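You operate a simulated robot arm through the tools that you are given. There is no shell and no other tool.

You run a simulated robot arm. Do the job below in one go: nothing can be reset, and whatever is moved stays where it is left.

## Task
Spin the Well jar clear and put it back in the orange rack.
Fine: stand it in the green spinner, close the lid, wind the crank two full turns, open the lid and leave it open; the jar goes back to its slot, the other jars stay. Set down upright: what you pick out.

The check looks at the end state, three seconds after you hand in, the way a careful person would. Anything else that was tipped, shoved, dropped, spilled or broken makes it a failure. A push-on lid holds only when it is set on centred and level and pressed home; a screw cap is set on level and turned clockwise until tight.

## Robot
A 7-joint arm with a two-finger parallel gripper, fixed in place. Base frame: the origin is on the floor under the middle of its stand, x ahead of it, y to its left, z up; the work surface is at about z = 0.78. Lengths are in m, angles in rad, forces in N, time in s.
It reaches about 1.372 m from its shoulder. Its first joint turns from -2.601 to 2.601 rad. Payload 3.43 kg.
The TCP is the grasp point between the finger pads, 0.03 m short of the fingertips. In the tool frame z runs along the fingers and y along their closing line. Largest opening 0.094 m; finger width 0.028, thickness 0.01; the body of the gripper, 0.05 by 0.096 m, starts 0.055 m behind the TCP.
Orientation is that of the tool frame in the base frame, as a unit quaternion [x, y, z, w]. With the fingers straight down and closing along the base's y, the tool's x points along the base's -x, its y along +y and its z along -z.

## Interface
- The arm moves only by the tool arm_command. Its argument "motion" is a list of rows, each a list of 7 numbers: the shift along the tool's x, y, z in m, then the turn, a rotation vector about the tool's x, y, z in rad, then the gripper command, from -1 (shut) to 1 (fully open), values between in proportion. In form: [[dx, dy, dz, rx, ry, rz, jaw], ...]. A call has 1 to 20 rows; each row is the pose to reach, as a shift and turn from the pose commanded when the call began, along the tool's axes at that moment. Rows are played at 5 a second. More than 0.05 m and 0.15 rad between two rows, or a gripper value outside its range, and nothing of the call is played. A pose out of reach is approached as far as the arm can. The call stops where the force on the tool passes 90 N (or 10 N more than at its start, if that is more) or the arm is blocked; 0.2 s more then pass. Each finger travels about 0.045 m/s and halts on what it meets, pressing with about 34 N; the grip force reading is that of the motor and also rises with nothing between the fingers. The clock runs only during rows and for 0.2 s after the last one: add rows that repeat a pose to give the fingers time. The reply holds the time, the measured pose of the TCP, the force on the tool along the base axes, the opening and the grip force, in the units named above and with some noise, with the torque about the TCP (base axes, N m) and any sound that the robot's microphone picked up.
- Cameras (640 x 400 px; columns grow to the right, rows downward): "scene" is fixed at [0.2181, -0.4988, 1.4595]; the picture's right is [0.76, -0.65, 0.00], its down [-0.24, -0.28, -0.93] and it looks along [0.61, 0.70, -0.37] (base axes); focal length 328 px, centre (320, 200). "wrist" rides on the gripper at [0.076, 0.014, -0.102] in the tool frame; the picture's right is [-0.18, 0.98, 0.00], its down [-0.75, -0.14, -0.64] and it looks along [-0.63, -0.12, 0.77] (tool axes); focal length 243 px, centre (320, 200).
- get_image(camera): a new picture of that camera. It takes no simulated time.
- probe_pixels(camera, pixels): for up to 12 pixels [column, row] of the newest picture of that camera ("zoom" is the newest enlarged one), the place [x, y, z] in the base frame of the surface seen there, good to about 0.002 m. It takes no simulated time.
- zoom(camera, box): a new picture of the part [left, top, right, bottom] of that camera's present view, enlarged. It takes no simulated time.
- close_job(): hands the job in; it is judged then, once.

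Open the gripper and draw the arm clear of the work before you hand the job in, unless the task says otherwise.

The tools are called after ">>>" as a command line: name --pt "numbers of a row" for each row, then --argument value for the rest, lists and objects as JSON in quotes. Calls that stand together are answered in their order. arm_command: Moves the arm, as the interface text tells. Its arguments: {"type":"object","properties":{"motion":{"type":"array","items":{"type":"array","items":{"type":"number"}}}},"required":["motion"]} The other tools are called the same way: get_image (camera) takes a picture; probe_pixels (camera, pixels) gives the place of the surface under pixels of a picture; zoom (camera, box) takes an enlarged picture of a part of a camera's view; close_job () hands the job in.

At the start:

```text
t: 0.0
eef_pos: [0.7104, 0.6863, 1.1854]
ee_rot: [0.0, 1.0, -0.001, -0.001]
ft_force: [0.3, 0.1, -0.1]
wrist_torque: [0.02, 0.01, 0.03]
opening: 0.0939
finger_force: 0.1
```

scene: 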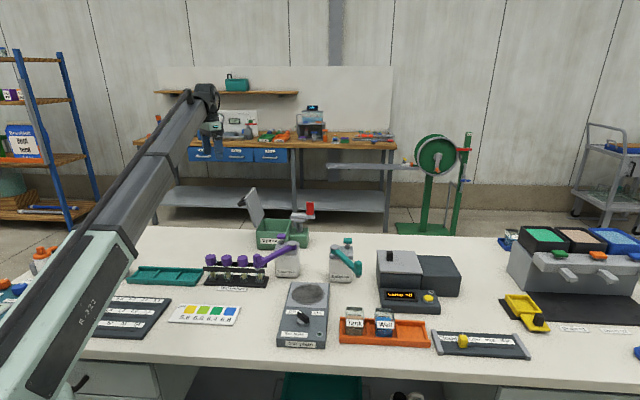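
wrist: 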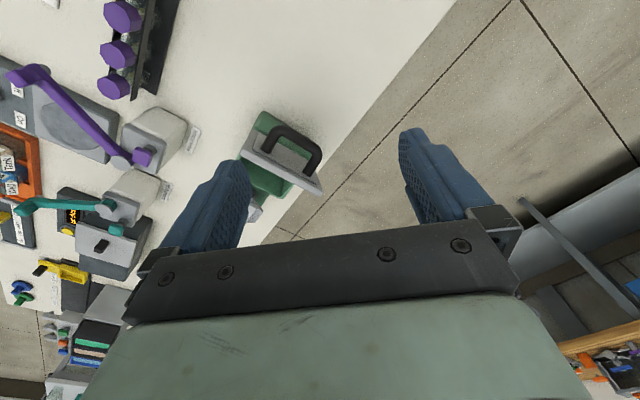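

The scene shows the orange rack with two jars near (370,325) and a green spinner with open lid near (280,230). I'll zoom into both.

>>> zoom --camera "scene" --box '[320, 280, 460, 368]'

>>> zoom --camera "scene" --box '[220, 170, 380, 270]'

>>> get_image --camera "scene"

>>> get_image --camera "wrist"

```text
4.55 times, centred on (390, 324) of scene
```

zoom: 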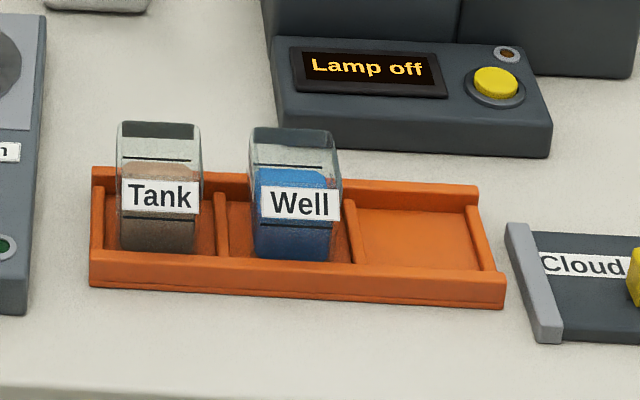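

```text
4.00 times, centred on (300, 220) of scene
```

zoom: 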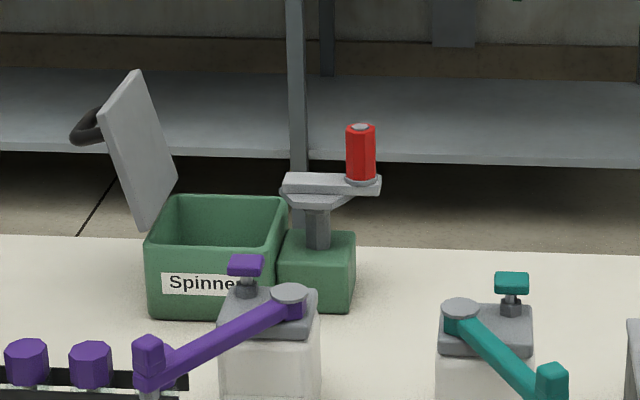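

```text
taken
```

scene: 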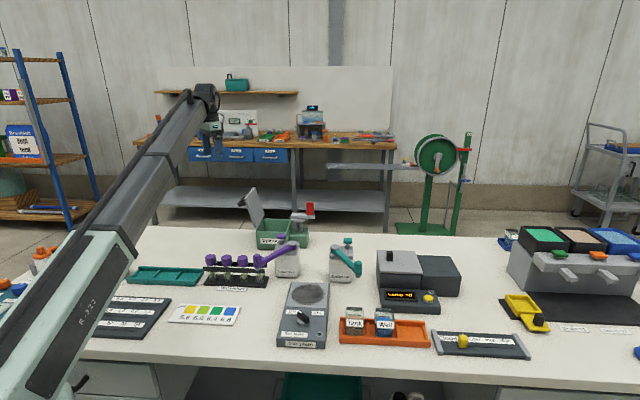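

```text
taken
```

wrist: 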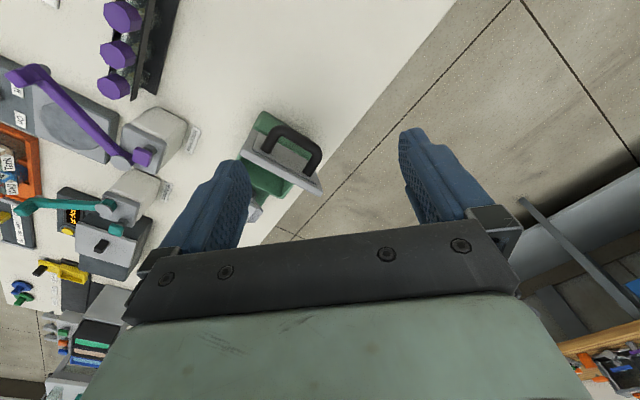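

The newest zoom shows the spinner: box rim at about (160-285, 195-240), lid (140,150), crank knob (360,150). I'll probe these and the jars in the scene picture.

>>> probe_pixels --camera "zoom" --pixels '[[165, 202], [285, 202], [270, 245], [150, 240], [215, 225], [150, 315], [138, 75], [172, 178], [142, 225], [85, 120], [360, 128], [360, 180]]'

>>> probe_pixels --camera "scene" --pixels '[[384, 325], [384, 310], [374, 310], [394, 310], [384, 318], [384, 337], [355, 310], [415, 325], [342, 344], [341, 318], [424, 322], [430, 347]]'

```text
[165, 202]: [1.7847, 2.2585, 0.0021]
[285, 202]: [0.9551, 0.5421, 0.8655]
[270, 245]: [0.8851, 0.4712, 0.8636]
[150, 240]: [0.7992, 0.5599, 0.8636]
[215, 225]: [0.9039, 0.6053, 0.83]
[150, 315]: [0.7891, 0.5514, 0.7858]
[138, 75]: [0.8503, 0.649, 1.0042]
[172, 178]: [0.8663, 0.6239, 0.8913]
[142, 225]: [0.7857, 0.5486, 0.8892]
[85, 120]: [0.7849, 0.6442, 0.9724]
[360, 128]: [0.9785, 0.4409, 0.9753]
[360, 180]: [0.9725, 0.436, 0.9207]
```

```text
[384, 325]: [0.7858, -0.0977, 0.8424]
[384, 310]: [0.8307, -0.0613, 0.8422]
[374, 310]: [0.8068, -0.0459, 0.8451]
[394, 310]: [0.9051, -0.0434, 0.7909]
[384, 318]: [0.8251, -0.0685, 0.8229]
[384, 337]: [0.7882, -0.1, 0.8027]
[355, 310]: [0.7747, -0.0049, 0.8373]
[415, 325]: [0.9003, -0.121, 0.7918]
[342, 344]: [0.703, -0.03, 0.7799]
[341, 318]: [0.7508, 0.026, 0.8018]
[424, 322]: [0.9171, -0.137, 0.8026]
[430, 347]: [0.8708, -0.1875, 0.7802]
```

Next I'll zoom the wrist view onto the spinner near (270,165) and the scene view on the crank to measure details.

>>> zoom --camera "wrist" --box '[200, 80, 360, 230]'

>>> zoom --camera "scene" --box '[236, 180, 324, 255]'

```text
2.67 times, centred on (280, 155) of wrist
```

zoom: 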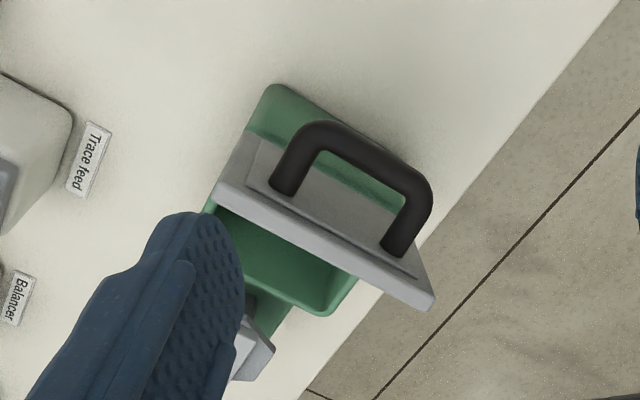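

```text
5.33 times, centred on (280, 218) of scene
```

zoom: 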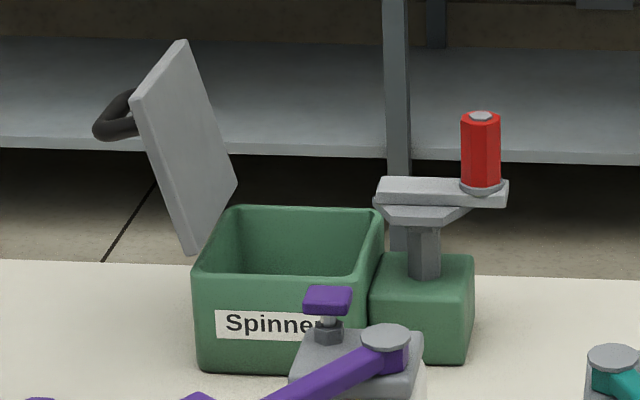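

The newest zoom shows the crank arm top (375-505,190), shaft (425,250), knob (480,150). I'll probe those plus the lid corners.

>>> probe_pixels --camera "zoom" --pixels '[[385, 188], [500, 195], [425, 190], [425, 240], [480, 116], [463, 150], [480, 150], [498, 150], [420, 262], [472, 300], [200, 150], [405, 320]]'

>>> probe_pixels --camera "zoom" --pixels '[[182, 45], [138, 105], [190, 250], [235, 185], [105, 130], [120, 100], [130, 130], [230, 215], [340, 215], [300, 250], [240, 240], [270, 278]]'

```text
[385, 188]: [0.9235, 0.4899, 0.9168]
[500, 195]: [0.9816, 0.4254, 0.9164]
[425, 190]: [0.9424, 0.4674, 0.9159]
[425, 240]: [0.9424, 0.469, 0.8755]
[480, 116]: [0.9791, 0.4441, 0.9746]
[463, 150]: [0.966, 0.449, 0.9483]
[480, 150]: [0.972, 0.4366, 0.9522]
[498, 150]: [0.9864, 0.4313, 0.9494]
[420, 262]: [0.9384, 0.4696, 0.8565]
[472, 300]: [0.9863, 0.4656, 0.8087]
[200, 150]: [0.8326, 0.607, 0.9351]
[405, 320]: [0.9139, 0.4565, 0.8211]
```

```text
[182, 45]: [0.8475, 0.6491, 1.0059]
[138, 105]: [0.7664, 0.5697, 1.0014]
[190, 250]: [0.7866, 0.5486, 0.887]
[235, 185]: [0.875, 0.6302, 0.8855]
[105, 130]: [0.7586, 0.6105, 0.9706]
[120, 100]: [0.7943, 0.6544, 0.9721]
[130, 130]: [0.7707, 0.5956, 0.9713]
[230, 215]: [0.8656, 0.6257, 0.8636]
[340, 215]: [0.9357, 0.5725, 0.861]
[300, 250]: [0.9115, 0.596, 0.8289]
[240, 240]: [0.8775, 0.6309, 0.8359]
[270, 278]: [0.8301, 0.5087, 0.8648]
```

The spinner sits about 45° rotated with box centre near (0.878, 0.551), crank pivot near (0.952,0.476) and knob at (0.98,0.446). I'll move the arm slightly back and toward -y to look into the spinner with the wrist camera.

>>> arm_command --pt "0.03 -0.03 0.0 0 0 0 1" --pt "0.05 -0.07 0.02 0 0 0 1" --pt "0.07 -0.11 0.04 0 0 0 1" --pt "0.07 -0.15 0.06 0 0 0 1"

```text
t: 1.0
eef_pos: [0.6391, 0.5359, 1.123]
ee_rot: [0.001, 1.0, 0.0, 0.0]
ft_force: [-0.6, -0.8, 0.1]
wrist_torque: [-0.01, 0.01, 0.05]
opening: 0.0942
finger_force: 0.0
```

The arm moved to (0.639,0.536,1.123) as commanded. I take a wrist picture to view the spinner.

>>> get_image --camera "wrist"

```text
taken
```

wrist: 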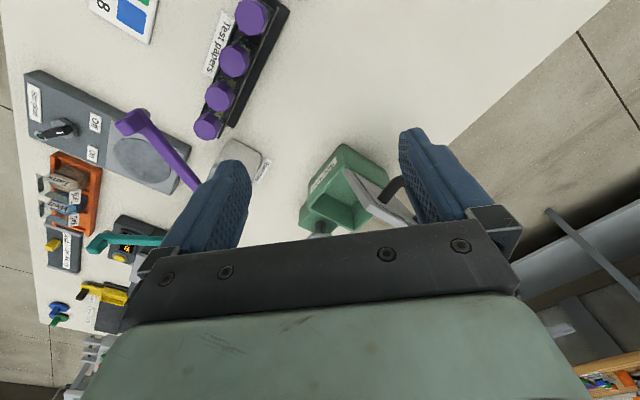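

In the wrist picture the spinner sits at (345,190), partly hidden by the gripper body. Moving forward by 0.13 m and up a bit should bring it up into the clear area.

>>> arm_command --pt "-0.04 0.0 -0.02 0 0 0 1" --pt "-0.08 0.0 -0.04 0 0 0 1" --pt "-0.12 0.0 -0.06 0 0 0 1" --pt "-0.15 0.0 -0.06 0 0 0 1"

>>> get_image --camera "wrist"

```text
t: 2.0
eef_pos: [0.7898, 0.5357, 1.1823]
ee_rot: [-0.001, 1.0, 0.0, 0.0]
ft_force: [1.2, -0.6, 0.3]
wrist_torque: [0.01, 0.0, -0.03]
opening: 0.0937
finger_force: 0.1
```

```text
taken
```

wrist: 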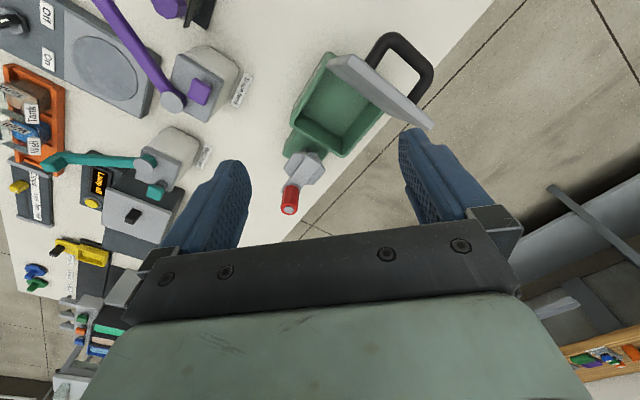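

Now the spinner is clearly visible around (340,120). I zoom in on it and will probe its inner floor, rim, lid and crank.

>>> zoom --camera "wrist" --box '[260, 20, 450, 225]'

```text
1.95 times, centred on (355, 122) of wrist
```

zoom: 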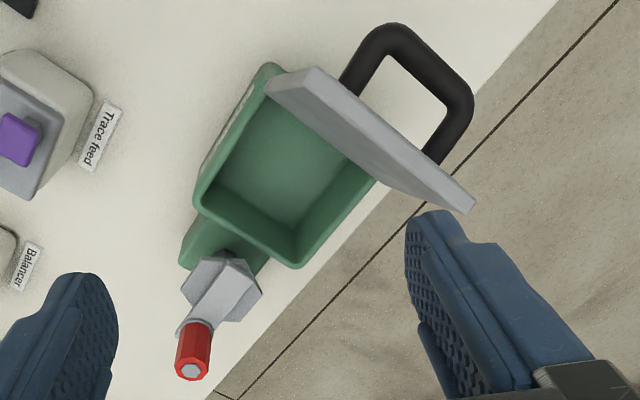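

The zoomed view shows the rim corners at (197,197) and (298,265), floor near (275,160), lid edge (265,85)-(470,210), handle, hub at (228,285) and knob at (192,370). I probe these.

>>> probe_pixels --camera "zoom" --pixels '[[200, 203], [298, 263], [268, 70], [372, 185], [275, 160], [240, 150], [290, 210], [220, 190], [295, 245], [192, 370], [232, 285], [205, 310]]'

>>> probe_pixels --camera "zoom" --pixels '[[268, 85], [310, 75], [470, 205], [380, 140], [355, 80], [390, 32], [460, 95], [440, 150], [225, 262], [185, 258], [250, 270], [210, 225]]'

```text
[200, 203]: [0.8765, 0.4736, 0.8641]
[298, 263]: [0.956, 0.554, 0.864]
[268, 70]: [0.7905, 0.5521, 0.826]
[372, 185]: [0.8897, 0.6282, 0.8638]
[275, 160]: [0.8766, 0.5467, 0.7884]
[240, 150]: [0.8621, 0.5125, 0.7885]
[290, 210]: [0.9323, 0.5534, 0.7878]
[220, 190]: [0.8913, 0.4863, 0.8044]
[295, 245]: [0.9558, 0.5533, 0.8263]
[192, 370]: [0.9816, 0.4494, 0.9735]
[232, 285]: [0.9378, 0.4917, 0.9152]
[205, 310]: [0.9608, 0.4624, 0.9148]
```

```text
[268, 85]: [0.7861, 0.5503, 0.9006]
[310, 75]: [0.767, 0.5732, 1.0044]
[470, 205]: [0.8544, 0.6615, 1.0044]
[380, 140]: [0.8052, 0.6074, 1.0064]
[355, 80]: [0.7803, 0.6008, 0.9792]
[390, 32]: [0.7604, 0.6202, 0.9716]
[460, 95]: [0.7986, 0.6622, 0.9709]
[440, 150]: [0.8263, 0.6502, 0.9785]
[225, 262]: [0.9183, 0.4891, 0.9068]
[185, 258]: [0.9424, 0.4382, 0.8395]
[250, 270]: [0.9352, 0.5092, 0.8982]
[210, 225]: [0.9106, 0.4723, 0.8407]
```

The spinner is measured: floor z≈0.788, rim 0.864, centre ≈(0.877,0.552), lid open about 104° with the handle on the outside. Next I move over to the rack at about (0.79,-0.07) to look at the jars from above.

>>> arm_command --pt "0.003 -0.046 0.006 0 0 0 1" --pt "0.006 -0.092 0.012 0 0 0 1" --pt "0.009 -0.138 0.018 0 0 0 1" --pt "0.012 -0.184 0.024 0 0 0 1" --pt "0.015 -0.23 0.03 0 0 0 1" --pt "0.018 -0.276 0.036 0 0 0 1" --pt "0.021 -0.322 0.042 0 0 0 1" --pt "0.024 -0.368 0.048 0 0 0 1" --pt "0.027 -0.414 0.054 0 0 0 1" --pt "0.03 -0.46 0.06 0 0 0 1" --pt "0.033 -0.506 0.066 0 0 0 1" --pt "0.036 -0.552 0.072 0 0 0 1" --pt "0.04 -0.598 0.08 0 0 0 1"

>>> get_image --camera "wrist"

```text
t: 4.8
eef_pos: [0.752, -0.0595, 1.1069]
ee_rot: [0.0, 1.0, -0.001, 0.0]
ft_force: [0.0, 1.6, -0.3]
wrist_torque: [0.02, -0.02, 0.01]
opening: 0.0941
finger_force: 0.0
```

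```text
taken
```

wrist: 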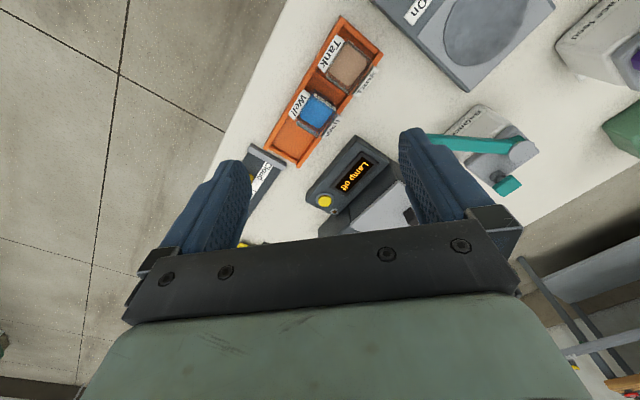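

The rack is at (330,90) in the wrist picture, Well jar (blue) at (317,113). I zoom in there.

>>> zoom --camera "wrist" --box '[255, 10, 395, 170]'

```text
2.50 times, centred on (325, 90) of wrist
```

zoom: 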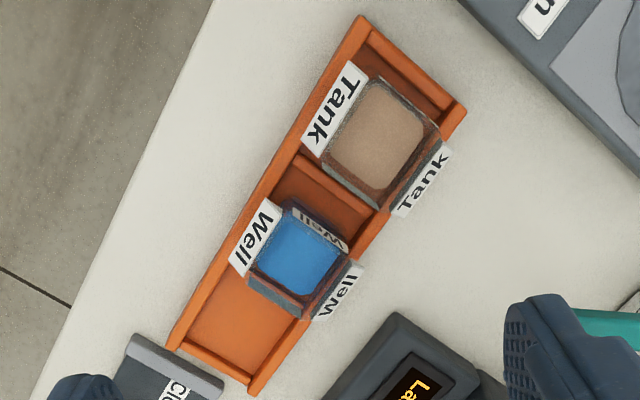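

The jars appear to be square open glass tubs with labels on front and back. I probe rack edges, dividers and the jar surfaces.

>>> probe_pixels --camera "zoom" --pixels '[[365, 20], [460, 110], [172, 345], [250, 390], [295, 250], [262, 240], [335, 290], [290, 205], [345, 250], [255, 285], [305, 315], [320, 185]]'

>>> probe_pixels --camera "zoom" --pixels '[[335, 110], [420, 180], [378, 130], [370, 80], [435, 125], [325, 165], [375, 205], [240, 310], [330, 190], [300, 155], [375, 210], [280, 300]]'

```text
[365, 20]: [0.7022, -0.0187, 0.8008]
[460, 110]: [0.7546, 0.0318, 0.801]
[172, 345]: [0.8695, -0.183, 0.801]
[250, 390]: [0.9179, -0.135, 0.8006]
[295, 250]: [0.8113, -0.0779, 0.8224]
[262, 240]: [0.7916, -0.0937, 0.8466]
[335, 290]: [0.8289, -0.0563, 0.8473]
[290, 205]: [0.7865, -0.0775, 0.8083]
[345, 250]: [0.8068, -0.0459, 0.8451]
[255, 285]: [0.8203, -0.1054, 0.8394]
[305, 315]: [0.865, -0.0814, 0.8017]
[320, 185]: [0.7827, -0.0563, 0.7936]
```

```text
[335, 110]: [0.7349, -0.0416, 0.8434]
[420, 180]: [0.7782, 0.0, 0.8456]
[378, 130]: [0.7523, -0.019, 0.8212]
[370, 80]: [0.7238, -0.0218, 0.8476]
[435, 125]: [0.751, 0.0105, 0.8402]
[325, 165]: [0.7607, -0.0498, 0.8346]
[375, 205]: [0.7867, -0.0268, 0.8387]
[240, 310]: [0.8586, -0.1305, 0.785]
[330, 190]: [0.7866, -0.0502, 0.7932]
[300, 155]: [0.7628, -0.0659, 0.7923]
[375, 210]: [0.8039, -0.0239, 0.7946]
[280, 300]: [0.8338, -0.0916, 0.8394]
```

Rack and jars are aligned at the same 45° as the spinner; Well jar centre ≈(0.812,-0.077), about 0.053 wide, rack rails at z≈0.801. I probe the neighbours (lamp box, purple and teal devices) for height before descending.

>>> get_image --camera "scene"

>>> probe_pixels --camera "scene" --pixels '[[400, 255], [395, 278], [440, 262], [410, 296], [428, 296], [282, 240], [290, 246], [310, 300], [348, 244], [385, 310], [376, 311], [394, 313]]'

```text
taken
```

scene: 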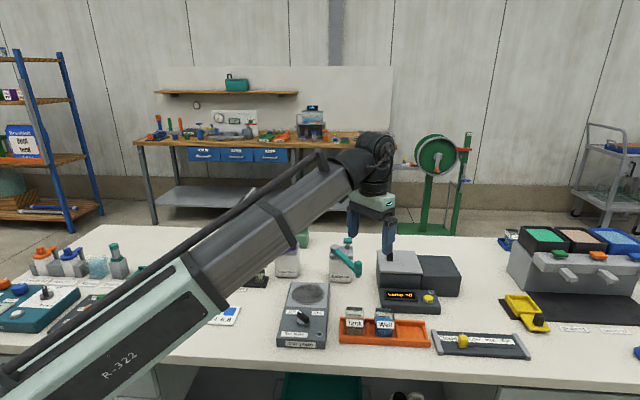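

```text
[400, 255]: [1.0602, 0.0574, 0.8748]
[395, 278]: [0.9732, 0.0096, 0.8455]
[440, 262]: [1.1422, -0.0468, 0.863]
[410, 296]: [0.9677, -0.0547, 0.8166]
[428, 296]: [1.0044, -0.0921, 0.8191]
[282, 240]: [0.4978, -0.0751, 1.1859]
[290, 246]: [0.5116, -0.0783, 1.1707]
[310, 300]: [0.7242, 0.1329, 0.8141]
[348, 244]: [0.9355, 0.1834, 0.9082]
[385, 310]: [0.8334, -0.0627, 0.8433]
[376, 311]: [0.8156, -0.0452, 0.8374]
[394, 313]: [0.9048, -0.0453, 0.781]
```

Nothing near the rack rises above 0.875. I zoom the scene view on the Well jar to find its rim height.

>>> zoom --camera "scene" --box '[340, 295, 404, 345]'

```text
8.00 times, centred on (372, 320) of scene
```

zoom: 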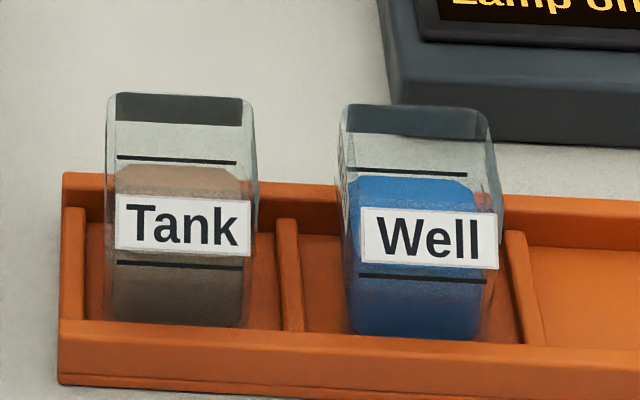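

I probe the dark band at the jar top (415,120), the lines and the label edges to get heights.

>>> probe_pixels --camera "zoom" --pixels '[[415, 108], [415, 125], [415, 150], [415, 172], [415, 190], [415, 215], [430, 262], [360, 115], [480, 115], [345, 200], [495, 200], [355, 320]]'

```text
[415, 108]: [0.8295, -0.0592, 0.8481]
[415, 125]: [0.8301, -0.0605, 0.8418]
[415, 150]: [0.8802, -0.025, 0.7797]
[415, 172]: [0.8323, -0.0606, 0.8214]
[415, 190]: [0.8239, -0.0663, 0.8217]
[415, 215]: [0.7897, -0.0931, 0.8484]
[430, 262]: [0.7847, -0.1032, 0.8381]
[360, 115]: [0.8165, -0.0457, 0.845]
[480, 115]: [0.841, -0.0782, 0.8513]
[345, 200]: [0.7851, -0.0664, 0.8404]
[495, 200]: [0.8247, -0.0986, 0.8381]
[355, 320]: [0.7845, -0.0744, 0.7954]
```

The labels sit at z≈0.838–0.85, so the jar rim is at about 0.853; its centre is ≈(0.811,-0.077). I turn the gripper 45° so it closes front-to-back (along the rack's short axis) and move above the jar at z≈0.95.

>>> arm_command --pt "-0.01 -0.003 0.022 0 0 0.131 0.7" --pt "-0.02 -0.006 0.045 0 0 0.262 0.7" --pt "-0.03 -0.009 0.07 0 0 0.393 0.7" --pt "-0.04 -0.012 0.1 0 0 0.524 0.7" --pt "-0.05 -0.015 0.13 0 0 0.655 0.7" --pt "-0.06 -0.016 0.157 0 0 0.7854 0.7" --pt "-0.06 -0.016 0.157 0 0 0.7854 0.7" --pt "-0.06 -0.016 0.157 0 0 0.7854 0.7"

>>> get_image --camera "wrist"

>>> get_image --camera "scene"

```text
t: 6.6
eef_pos: [0.811, -0.0748, 0.9479]
ee_rot: [0.383, 0.924, 0.0, -0.001]
ft_force: [-0.7, 0.7, -0.6]
wrist_torque: [0.03, -0.05, 0.01]
opening: 0.08
finger_force: 0.0
```

```text
taken
```

wrist: 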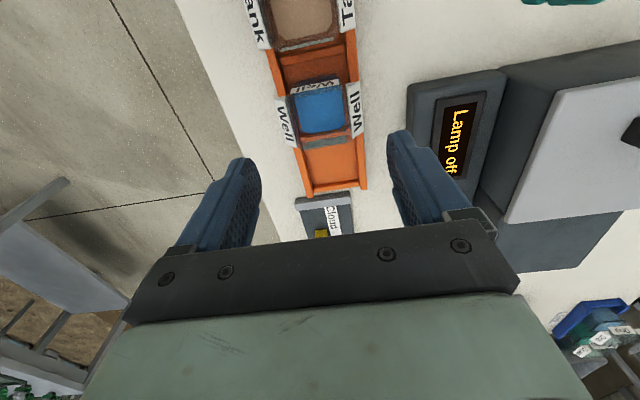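

```text
taken
```

scene: 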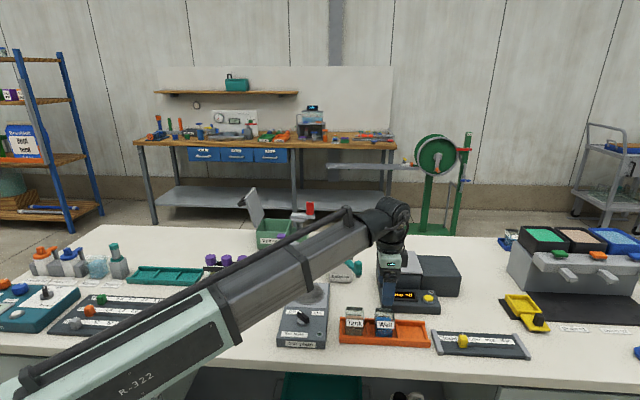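

The jar is at (320,110), between the fingers in the lateral sense. I zoom in to refine the jar's centre.

>>> zoom --camera "wrist" --box '[260, 60, 380, 160]'

```text
4.00 times, centred on (320, 110) of wrist
```

zoom: 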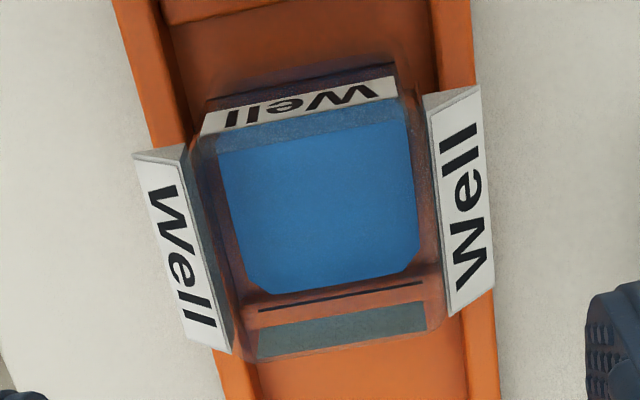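

The front and back labels look like slanted wedges sticking out, so gripping across them may be poor. I probe the side faces and wedges to decide on the grip axis.

>>> probe_pixels --camera "zoom" --pixels '[[300, 98], [300, 112], [320, 82], [300, 130], [340, 308], [340, 325], [340, 345], [340, 358], [190, 260], [150, 160], [190, 150], [475, 200]]'

>>> probe_pixels --camera "zoom" --pixels '[[430, 110], [480, 100], [440, 200], [488, 200], [205, 200], [225, 340], [450, 310], [205, 110], [215, 345], [300, 75], [330, 55], [440, 60]]'

```text
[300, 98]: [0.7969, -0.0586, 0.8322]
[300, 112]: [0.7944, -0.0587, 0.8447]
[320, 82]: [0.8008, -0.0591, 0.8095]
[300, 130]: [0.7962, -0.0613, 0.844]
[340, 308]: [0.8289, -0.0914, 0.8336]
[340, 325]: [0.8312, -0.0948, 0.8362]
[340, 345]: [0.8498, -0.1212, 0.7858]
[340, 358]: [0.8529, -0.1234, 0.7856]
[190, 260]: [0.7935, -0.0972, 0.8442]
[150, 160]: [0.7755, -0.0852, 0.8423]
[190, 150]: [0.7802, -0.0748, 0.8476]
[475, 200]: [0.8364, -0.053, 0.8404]
```

```text
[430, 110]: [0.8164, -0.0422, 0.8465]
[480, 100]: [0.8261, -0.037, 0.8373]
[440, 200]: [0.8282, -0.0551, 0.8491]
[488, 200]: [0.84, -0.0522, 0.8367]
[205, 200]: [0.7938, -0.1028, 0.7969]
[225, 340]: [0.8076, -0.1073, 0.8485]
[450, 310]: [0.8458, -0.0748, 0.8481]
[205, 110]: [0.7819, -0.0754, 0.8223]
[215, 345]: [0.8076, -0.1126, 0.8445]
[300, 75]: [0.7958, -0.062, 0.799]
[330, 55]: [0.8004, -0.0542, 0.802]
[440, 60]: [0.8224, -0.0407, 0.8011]
```

The ±u side faces are flat (u-extent 0.052) with a 0.027 m gap to the Tank jar, so I'll grip along the rack's long axis with the jaws opened only to ~0.066. I rotate the gripper by -90° here at z≈0.95.

>>> arm_command --pt "0 0 0 0 0 -0.1428 0.404" --pt "0 0 0 0 0 -0.2856 0.404" --pt "0 0 0 0 0 -0.4284 0.404" --pt "0 0 0 0 0 -0.5712 0.404" --pt "0 0 0 0 0 -0.714 0.404" --pt "0 0 0 0 0 -0.8568 0.404" --pt "0 0 0 0 0 -0.9996 0.404" --pt "0 0 0 0 0 -1.1424 0.404" --pt "0 0 0 0 0 -1.2852 0.404" --pt "0 0 0 0 0 -1.428 0.404" --pt "0 0 0 0 0 -1.5708 0.404" --pt "0 0 0 0 0 -1.5708 0.404" --pt "0 0 0 0 0 -1.5708 0.404"

>>> arm_command --pt "0 0 0 0 0 0 0.404"

>>> arm_command --pt "0 0 0 0 0 0 0.404"

>>> get_image --camera "wrist"

```text
t: 9.4
eef_pos: [0.8101, -0.0776, 0.9468]
ee_rot: [-0.383, 0.924, 0.0, 0.0]
ft_force: [0.0, -0.1, -0.1]
wrist_torque: [-0.01, 0.01, 0.02]
opening: 0.0661
finger_force: 0.0
```

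```text
t: 9.8
eef_pos: [0.8099, -0.0772, 0.947]
ee_rot: [-0.382, 0.924, -0.001, 0.0]
ft_force: [0.5, -0.3, 0.8]
wrist_torque: [0.01, 0.0, -0.01]
opening: 0.0659
finger_force: 0.1
```

```text
t: 10.2
eef_pos: [0.8096, -0.0778, 0.948]
ee_rot: [-0.383, 0.924, -0.001, 0.0]
ft_force: [0.3, -0.5, 0.2]
wrist_torque: [0.01, -0.02, 0.02]
opening: 0.0662
finger_force: 0.1
```

```text
taken
```

wrist: 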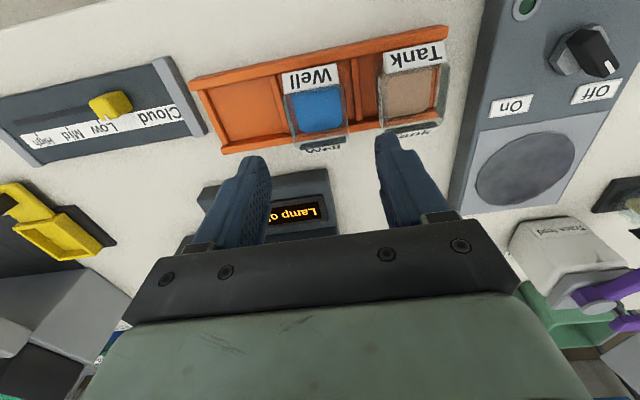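

The pose averages (0.8099,-0.0775,0.947). I check the jar side faces once more from this viewpoint, where the jar is at (318,105).

>>> zoom --camera "wrist" --box '[258, 55, 388, 165]'

```text
3.64 times, centred on (323, 110) of wrist
```

zoom: 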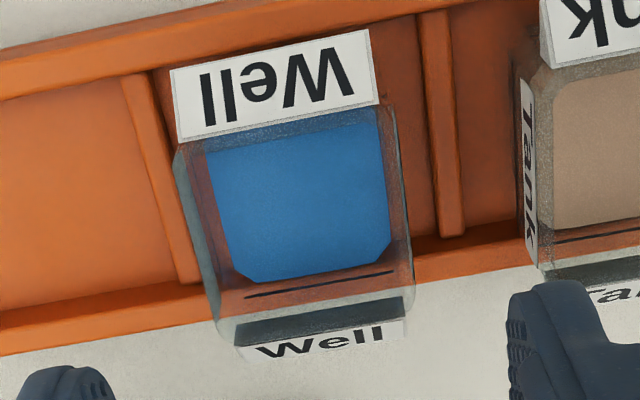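

I probe the jar's two side walls and the two slot dividers to confirm slot and jar centre.

>>> probe_pixels --camera "zoom" --pixels '[[184, 180], [200, 250], [215, 310], [402, 170], [408, 230], [412, 280], [135, 90], [188, 265], [430, 50], [455, 220], [275, 65], [320, 335]]'

```text
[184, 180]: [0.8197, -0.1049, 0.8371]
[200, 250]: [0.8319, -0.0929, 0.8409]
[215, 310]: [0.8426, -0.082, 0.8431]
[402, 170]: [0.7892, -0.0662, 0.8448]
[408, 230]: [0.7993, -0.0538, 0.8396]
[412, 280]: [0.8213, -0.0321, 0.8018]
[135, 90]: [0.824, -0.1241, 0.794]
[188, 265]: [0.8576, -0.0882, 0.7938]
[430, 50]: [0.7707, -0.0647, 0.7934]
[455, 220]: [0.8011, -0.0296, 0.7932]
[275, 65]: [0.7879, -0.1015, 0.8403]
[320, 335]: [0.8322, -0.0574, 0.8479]
```

Jar centre confirmed at u=0.629, v=0.520, i.e. (0.8125,-0.0771). I shift by the small correction and descend to TCP z≈0.837, with fingers still open.

>>> arm_command --pt "-0.0021 -0.0016 0.0 0 0 0 0.404" --pt "-0.0021 -0.0016 0.02 0 0 0 0.404" --pt "-0.0021 -0.0016 0.04 0 0 0 0.404" --pt "-0.0021 -0.0016 0.06 0 0 0 0.404" --pt "-0.0021 -0.0016 0.075 0 0 0 0.404" --pt "-0.0021 -0.0016 0.09 0 0 0 0.404" --pt "-0.0021 -0.0016 0.1 0 0 0 0.404" --pt "-0.0021 -0.0016 0.11 0 0 0 0.404" --pt "-0.0021 -0.0016 0.11 0 0 0 0.404"

>>> get_image --camera "wrist"

>>> zoom --camera "scene" --box '[320, 260, 448, 360]'

```text
t: 12.2
eef_pos: [0.8131, -0.0778, 0.8368]
ee_rot: [-0.383, 0.924, 0.0, 0.0]
ft_force: [0.3, -0.6, 0.8]
wrist_torque: [-0.04, -0.03, 0.0]
opening: 0.0661
finger_force: 0.0
```

```text
taken
```

wrist: 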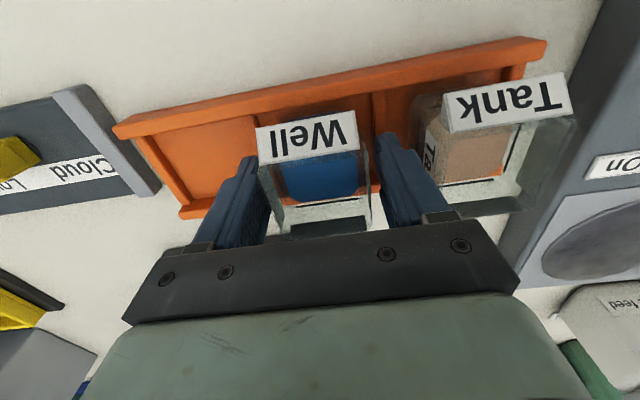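

```text
4.00 times, centred on (384, 310) of scene
```

zoom: 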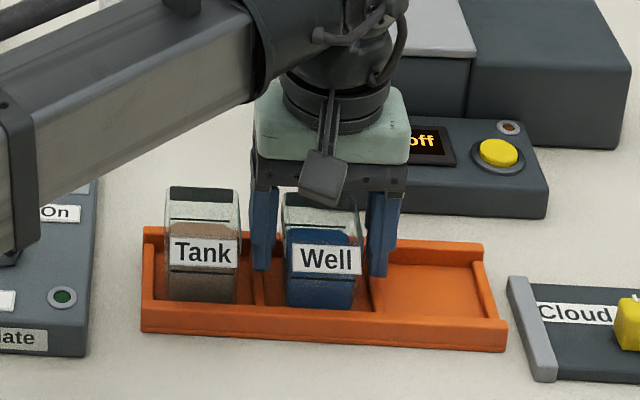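

The fingers straddle the Well jar clear of Tank, no contact. I close the gripper in steps on the jar.

>>> arm_command --pt "0 0 0 0 0 0 0.2" --pt "0 0 0 0 0 0 0.1" --pt "0 0 0 0 0 0 0.0" --pt "0 0 0 0 0 0 -0.2" --pt "0 0 0 0 0 0 -0.2"

```text
t: 13.4
eef_pos: [0.8135, -0.0779, 0.8366]
ee_rot: [-0.383, 0.924, 0.0, -0.001]
ft_force: [0.4, -0.4, 0.7]
wrist_torque: [-0.03, 0.03, -0.04]
opening: 0.0534
finger_force: 34.2
```

Grip made: opening 0.0534, force 34 N. I lift gently 0.03 m and check.

>>> arm_command --pt "0 0 -0.005 0 0 0 -0.3" --pt "0 0 -0.012 0 0 0 -0.3" --pt "0 0 -0.02 0 0 0 -0.3" --pt "0 0 -0.03 0 0 0 -0.3"

>>> zoom --camera "scene" --box '[320, 260, 448, 360]'

```text
t: 14.4
eef_pos: [0.812, -0.0774, 0.8664]
ee_rot: [-0.383, 0.924, 0.0, -0.001]
ft_force: [-0.2, -0.9, -2.3]
wrist_torque: [0.0, 0.02, 0.04]
opening: 0.0534
finger_force: 33.7
```

```text
4.00 times, centred on (384, 310) of scene
```

zoom: 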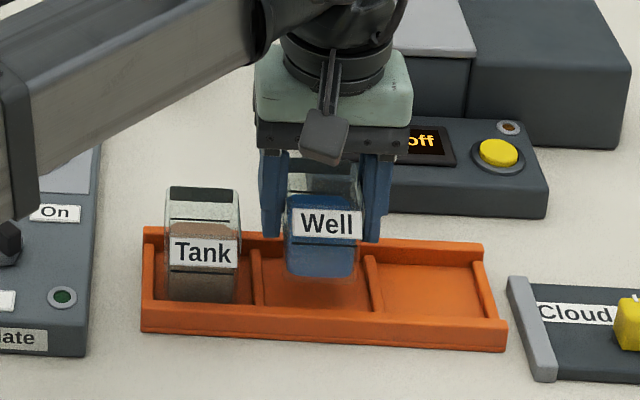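

The jar is up and level, clear of the rack. I lift it to TCP z≈1.05 so its base clears everything on the route.

>>> arm_command --pt "0 0 -0.015 0 0 0 -0.3" --pt "0 0 -0.04 0 0 0 -0.3" --pt "0 0 -0.07 0 0 0 -0.3" --pt "0 0 -0.1 0 0 0 -0.3" --pt "0 0 -0.13 0 0 0 -0.3" --pt "0 0 -0.16 0 0 0 -0.3" --pt "0 0 -0.18 0 0 0 -0.3" --pt "0 0 -0.19 0 0 0 -0.3"

```text
t: 16.2
eef_pos: [0.8123, -0.0769, 1.0556]
ee_rot: [-0.383, 0.924, 0.0, 0.001]
ft_force: [0.1, -0.5, -0.7]
wrist_torque: [0.0, 0.01, 0.01]
opening: 0.0533
finger_force: 34.1
```

The jar is held at z≈1.056. I carry it in a straight, ramped line to above the spinner centre (0.877,0.552).

>>> arm_command --pt "-0.0049 0.004 0 0 0 0 -0.3" --pt "-0.0147 0.012 0 0 0 0 -0.3" --pt "-0.0343 0.028 0 0 0 0 -0.3" --pt "-0.0589 0.0479 0 0 0 0 -0.3" --pt "-0.0883 0.0719 0 0 0 0 -0.3" --pt "-0.1177 0.0959 0 0 0 0 -0.3" --pt "-0.1472 0.1198 0 0 0 0 -0.3" --pt "-0.1766 0.1438 0 0 0 0 -0.3" --pt "-0.2061 0.1677 0 0 0 0 -0.3" --pt "-0.2355 0.1917 0 0 0 0 -0.3" --pt "-0.2649 0.2157 0 0 0 0 -0.3" --pt "-0.2944 0.2396 0 0 0 0 -0.3" --pt "-0.3238 0.2636 0 0 0 0 -0.3" --pt "-0.3532 0.2876 0 0 0 0 -0.3" --pt "-0.3827 0.3115 0 0 0 0 -0.3" --pt "-0.4121 0.3355 0 0 0 0 -0.3" --pt "-0.4366 0.3555 0 0 0 0 -0.3" --pt "-0.4612 0.3754 0 0 0 0 -0.3" --pt "-0.4808 0.3914 0 0 0 0 -0.3" --pt "-0.4906 0.3994 0 0 0 0 -0.3"

>>> get_image --camera "scene"

>>> get_image --camera "wrist"

```text
t: 20.4
eef_pos: [0.8771, 0.5512, 1.057]
ee_rot: [-0.383, 0.924, 0.0, 0.0]
ft_force: [0.2, 0.2, -1.0]
wrist_torque: [-0.01, 0.03, 0.0]
opening: 0.0533
finger_force: 34.1
```

```text
taken
```

scene: 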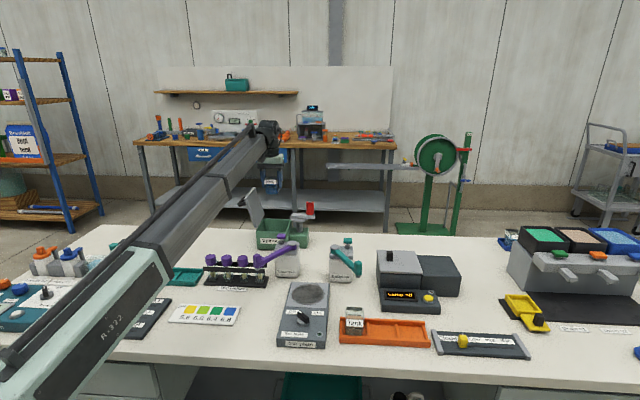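

```text
taken
```

wrist: 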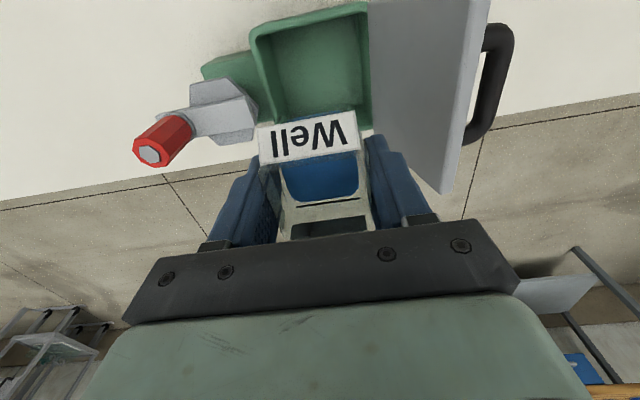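

The jar hovers over the spinner. I zoom the wrist view at the spinner to refine the box's inner edges before lowering.

>>> zoom --camera "wrist" --box '[130, 0, 530, 200]'

```text
1.60 times, centred on (330, 100) of wrist
```

zoom: 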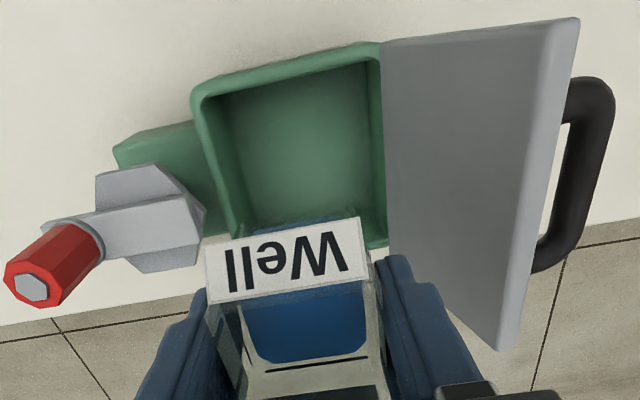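

I probe inner wall points at mid-height on the left (215,150), right (382,150), front (300,65) and the floor corners.

>>> probe_pixels --camera "zoom" --pixels '[[198, 130], [212, 130], [225, 160], [375, 60], [382, 200], [384, 230], [290, 62], [290, 75], [240, 200], [375, 120], [300, 150], [45, 290]]'

>>> probe_pixels --camera "zoom" --pixels '[[65, 240], [75, 270], [30, 285], [140, 225], [180, 215], [120, 185], [150, 265], [50, 225], [110, 240], [450, 150], [400, 60], [540, 120]]'

```text
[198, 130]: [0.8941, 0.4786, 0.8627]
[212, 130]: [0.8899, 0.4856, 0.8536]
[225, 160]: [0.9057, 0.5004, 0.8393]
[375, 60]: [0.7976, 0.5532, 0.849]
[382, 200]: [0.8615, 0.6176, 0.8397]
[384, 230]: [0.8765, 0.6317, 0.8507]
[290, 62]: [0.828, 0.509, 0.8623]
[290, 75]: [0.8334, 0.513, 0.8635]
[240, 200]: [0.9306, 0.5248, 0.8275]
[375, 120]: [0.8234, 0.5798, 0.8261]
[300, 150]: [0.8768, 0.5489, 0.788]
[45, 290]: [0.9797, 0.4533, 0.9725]
```

```text
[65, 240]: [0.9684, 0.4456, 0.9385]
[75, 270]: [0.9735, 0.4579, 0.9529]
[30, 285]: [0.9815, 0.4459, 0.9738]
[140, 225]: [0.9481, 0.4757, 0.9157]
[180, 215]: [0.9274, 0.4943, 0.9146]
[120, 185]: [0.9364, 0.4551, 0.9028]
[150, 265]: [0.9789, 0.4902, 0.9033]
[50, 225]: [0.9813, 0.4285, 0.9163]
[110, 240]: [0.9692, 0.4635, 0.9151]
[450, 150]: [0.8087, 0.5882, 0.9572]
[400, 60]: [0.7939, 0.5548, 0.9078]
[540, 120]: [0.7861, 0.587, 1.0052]
```

Box inner centre is u≈0.2296, v≈1.0105 — the jar is on it. I check where the purple device near the spinner sits relative to the wrist camera body before lowering.

>>> probe_pixels --camera "scene" --pixels '[[282, 237], [292, 244], [270, 254], [256, 262], [298, 262], [288, 275], [278, 258], [283, 241]]'

```text
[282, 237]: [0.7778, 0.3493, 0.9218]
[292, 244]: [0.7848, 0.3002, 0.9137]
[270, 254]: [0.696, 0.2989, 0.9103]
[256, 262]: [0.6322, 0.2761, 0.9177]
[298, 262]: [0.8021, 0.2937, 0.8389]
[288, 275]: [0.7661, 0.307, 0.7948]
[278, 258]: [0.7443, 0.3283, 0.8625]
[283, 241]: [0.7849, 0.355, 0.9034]
```

The purple device is 0.15 m away from the camera's path, so it's clear. I lower the jar into the spinner, slowing near the floor.

>>> arm_command --pt "0 0 0.01 0 0 0 -0.3" --pt "0 0 0.03 0 0 0 -0.3" --pt "0 0 0.055 0 0 0 -0.3" --pt "0 0 0.08 0 0 0 -0.3" --pt "0 0 0.105 0 0 0 -0.3" --pt "0 0 0.125 0 0 0 -0.3" --pt "0 0 0.14 0 0 0 -0.3" --pt "0 0 0.155 0 0 0 -0.3" --pt "0 0 0.17 0 0 0 -0.3" --pt "0 0 0.185 0 0 0 -0.3" --pt "0 0 0.195 0 0 0 -0.3" --pt "0 0 0.203 0 0 0 -0.3" --pt "0 0 0.209 0 0 0 -0.3" --pt "0 0 0.209 0 0 0 -0.3"

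>>> get_image --camera "wrist"

>>> zoom --camera "scene" --box '[220, 170, 348, 270]'

```text
t: 23.4
eef_pos: [0.8768, 0.5527, 0.8459]
ee_rot: [-0.382, 0.924, -0.001, 0.001]
ft_force: [0.2, 0.1, -1.3]
wrist_torque: [-0.01, 0.0, -0.02]
opening: 0.0539
finger_force: 34.4
```

```text
taken
```

wrist: 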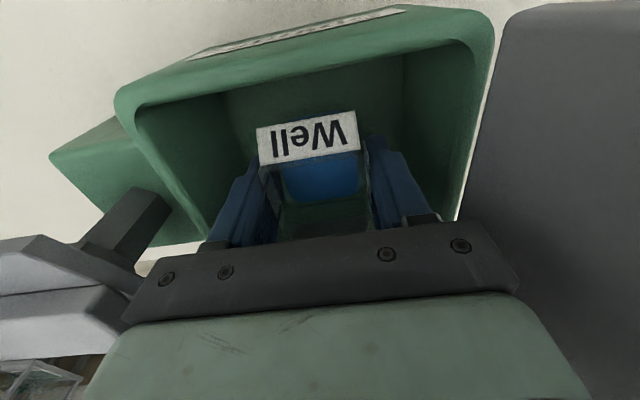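

```text
4.00 times, centred on (284, 220) of scene
```

zoom: 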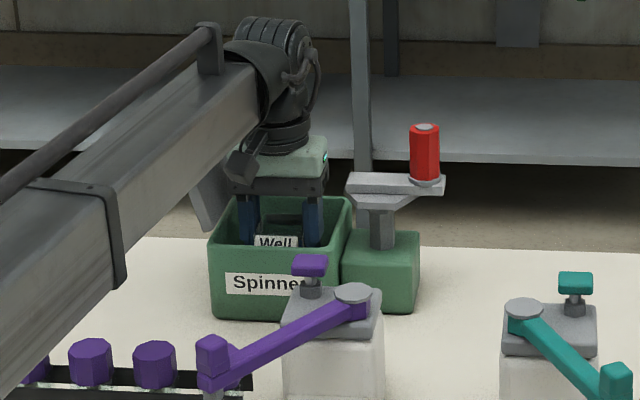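

The jar is inside the box, about 6 mm above the floor. I lower in small steps watching for contact.

>>> arm_command --pt "0 0 0.002 0 0 0 -0.3" --pt "0 0 0.004 0 0 0 -0.3" --pt "0 0 0.005 0 0 0 -0.3" --pt "0 0 0.005 0 0 0 -0.3"

```text
t: 24.4
eef_pos: [0.8778, 0.5532, 0.8429]
ee_rot: [-0.383, 0.924, 0.0, 0.001]
ft_force: [0.2, 0.4, -1.3]
wrist_torque: [-0.02, -0.01, -0.01]
opening: 0.0532
finger_force: 33.9
```

No contact yet (force z still -1.3 N). I continue down 1 mm at a time.

>>> arm_command --pt "0 0 0.001 0 0 0 -0.3" --pt "0 0 0.002 0 0 0 -0.3" --pt "0 0 0.002 0 0 0 -0.3"

```text
t: 25.2
eef_pos: [0.8769, 0.553, 0.8421]
ee_rot: [-0.383, 0.924, 0.0, 0.0]
ft_force: [0.5, 0.4, -1.8]
wrist_torque: [-0.02, 0.0, 0.02]
opening: 0.0532
finger_force: 34.1
```

Still only the jar's weight on the tool. I go 2 mm further.

>>> arm_command --pt "0 0 0.001 0 0 0 -0.3" --pt "0 0 0.002 0 0 0 -0.3" --pt "0 0 0.002 0 0 0 -0.3"

```text
t: 26.0
eef_pos: [0.8783, 0.553, 0.8401]
ee_rot: [-0.382, 0.924, 0.0, -0.001]
ft_force: [-0.8, 0.7, -0.4]
wrist_torque: [-0.01, 0.0, 0.0]
opening: 0.0534
finger_force: 34.4
```

>>> arm_command --pt "0 0 0.001 0 0 0 -0.3" --pt "0 0 0.001 0 0 0 -0.3"

```text
t: 26.6
eef_pos: [0.8768, 0.5542, 0.8384]
ee_rot: [-0.382, 0.924, -0.001, 0.0]
ft_force: [0.6, -0.5, 6.6]
wrist_torque: [-0.03, -0.01, 0.01]
opening: 0.0537
finger_force: 33.3
```

The z force went to +6.6 N, so the jar stands on the floor. I open the jaws to about 0.072 and let it stand.

>>> arm_command --pt "0 0 0 0 0 0 0.2" --pt "0 0 0 0 0 0 0.35" --pt "0 0 0 0 0 0 0.5" --pt "0 0 0 0 0 0 0.5"

>>> get_image --camera "wrist"

```text
t: 27.6
eef_pos: [0.8762, 0.5537, 0.8397]
ee_rot: [-0.382, 0.924, 0.001, 0.0]
ft_force: [-0.3, 0.2, -0.7]
wrist_torque: [0.02, -0.02, 0.0]
opening: 0.0705
finger_force: 0.0
```

```text
taken
```

wrist: 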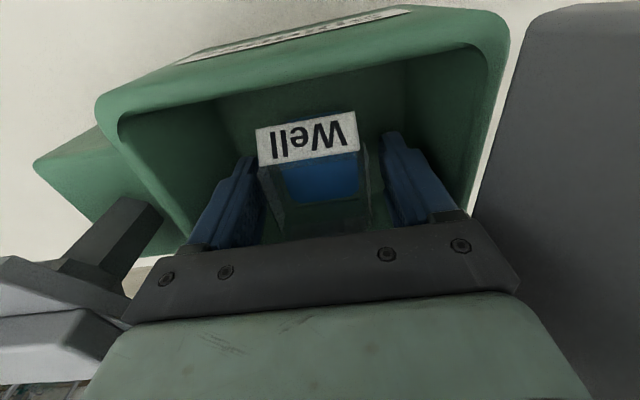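

The jar stands free between the fingers. I withdraw straight up to z≈1.13.

>>> arm_command --pt "0 0 -0.01 0 0 0 0.5" --pt "0 0 -0.03 0 0 0 0.5" --pt "0 0 -0.06 0 0 0 0.5" --pt "0 0 -0.1 0 0 0 0.5" --pt "0 0 -0.14 0 0 0 0.5" --pt "0 0 -0.18 0 0 0 0.5" --pt "0 0 -0.22 0 0 0 0.5" --pt "0 0 -0.26 0 0 0 0.5" --pt "0 0 -0.29 0 0 0 0.5" --pt "0 0 -0.29 0 0 0 0.5"

>>> get_image --camera "wrist"

>>> zoom --camera "scene" --box '[220, 170, 348, 270]'

```text
t: 29.8
eef_pos: [0.8781, 0.5523, 1.1311]
ee_rot: [-0.383, 0.924, 0.0, 0.0]
ft_force: [-0.3, -0.7, -0.9]
wrist_torque: [0.01, -0.01, -0.03]
opening: 0.0706
finger_force: 0.1
```

```text
taken
```

wrist: 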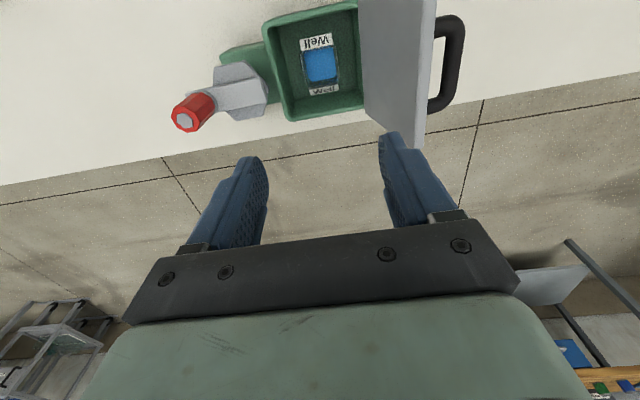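

```text
4.00 times, centred on (284, 220) of scene
```

zoom: 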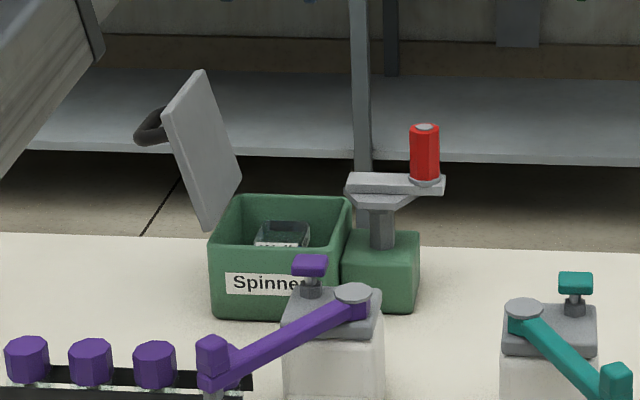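

The jar stands upright in the spinner. Now I zoom the wrist view on lid and handle at (420,80) to measure them for grasping.

>>> zoom --camera "wrist" --box '[340, 0, 490, 150]'

```text
2.67 times, centred on (415, 75) of wrist
```

zoom: 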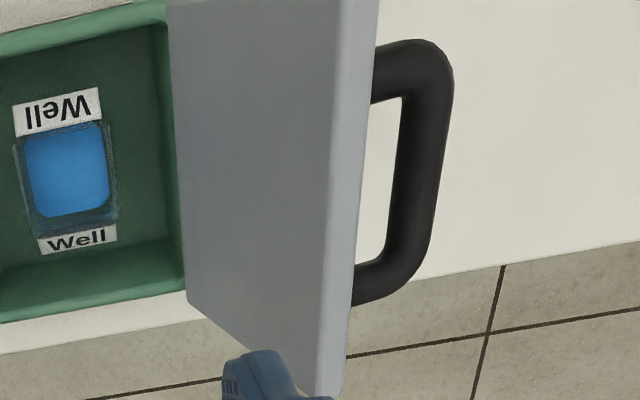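

>>> probe_pixels --camera "zoom" --pixels '[[425, 120], [410, 120], [440, 120], [418, 180], [432, 180], [402, 180], [400, 60], [400, 85], [380, 275], [420, 50], [350, 100], [335, 100]]'

>>> probe_pixels --camera "zoom" --pixels '[[370, 60], [345, 200], [330, 350], [365, 100], [358, 180], [250, 150], [180, 100], [190, 290], [370, 20], [395, 250], [360, 300], [340, 390]]'

```text
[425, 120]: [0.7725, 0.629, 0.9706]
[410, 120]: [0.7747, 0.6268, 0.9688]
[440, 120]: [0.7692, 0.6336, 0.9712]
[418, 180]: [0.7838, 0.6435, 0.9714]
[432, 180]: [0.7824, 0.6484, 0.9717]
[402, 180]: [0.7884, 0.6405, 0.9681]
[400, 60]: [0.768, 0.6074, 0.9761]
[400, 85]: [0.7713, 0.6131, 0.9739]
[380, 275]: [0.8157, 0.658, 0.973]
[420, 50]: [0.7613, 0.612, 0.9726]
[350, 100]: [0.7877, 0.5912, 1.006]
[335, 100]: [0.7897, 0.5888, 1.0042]
```

```text
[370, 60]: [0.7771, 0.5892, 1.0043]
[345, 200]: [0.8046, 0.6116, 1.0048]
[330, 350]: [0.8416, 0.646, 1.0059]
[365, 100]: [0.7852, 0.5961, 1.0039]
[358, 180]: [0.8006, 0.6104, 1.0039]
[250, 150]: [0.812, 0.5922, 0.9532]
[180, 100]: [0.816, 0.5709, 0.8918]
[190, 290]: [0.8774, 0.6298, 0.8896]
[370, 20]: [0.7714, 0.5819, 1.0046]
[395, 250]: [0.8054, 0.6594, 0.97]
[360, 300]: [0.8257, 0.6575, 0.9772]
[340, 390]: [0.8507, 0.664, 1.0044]
```

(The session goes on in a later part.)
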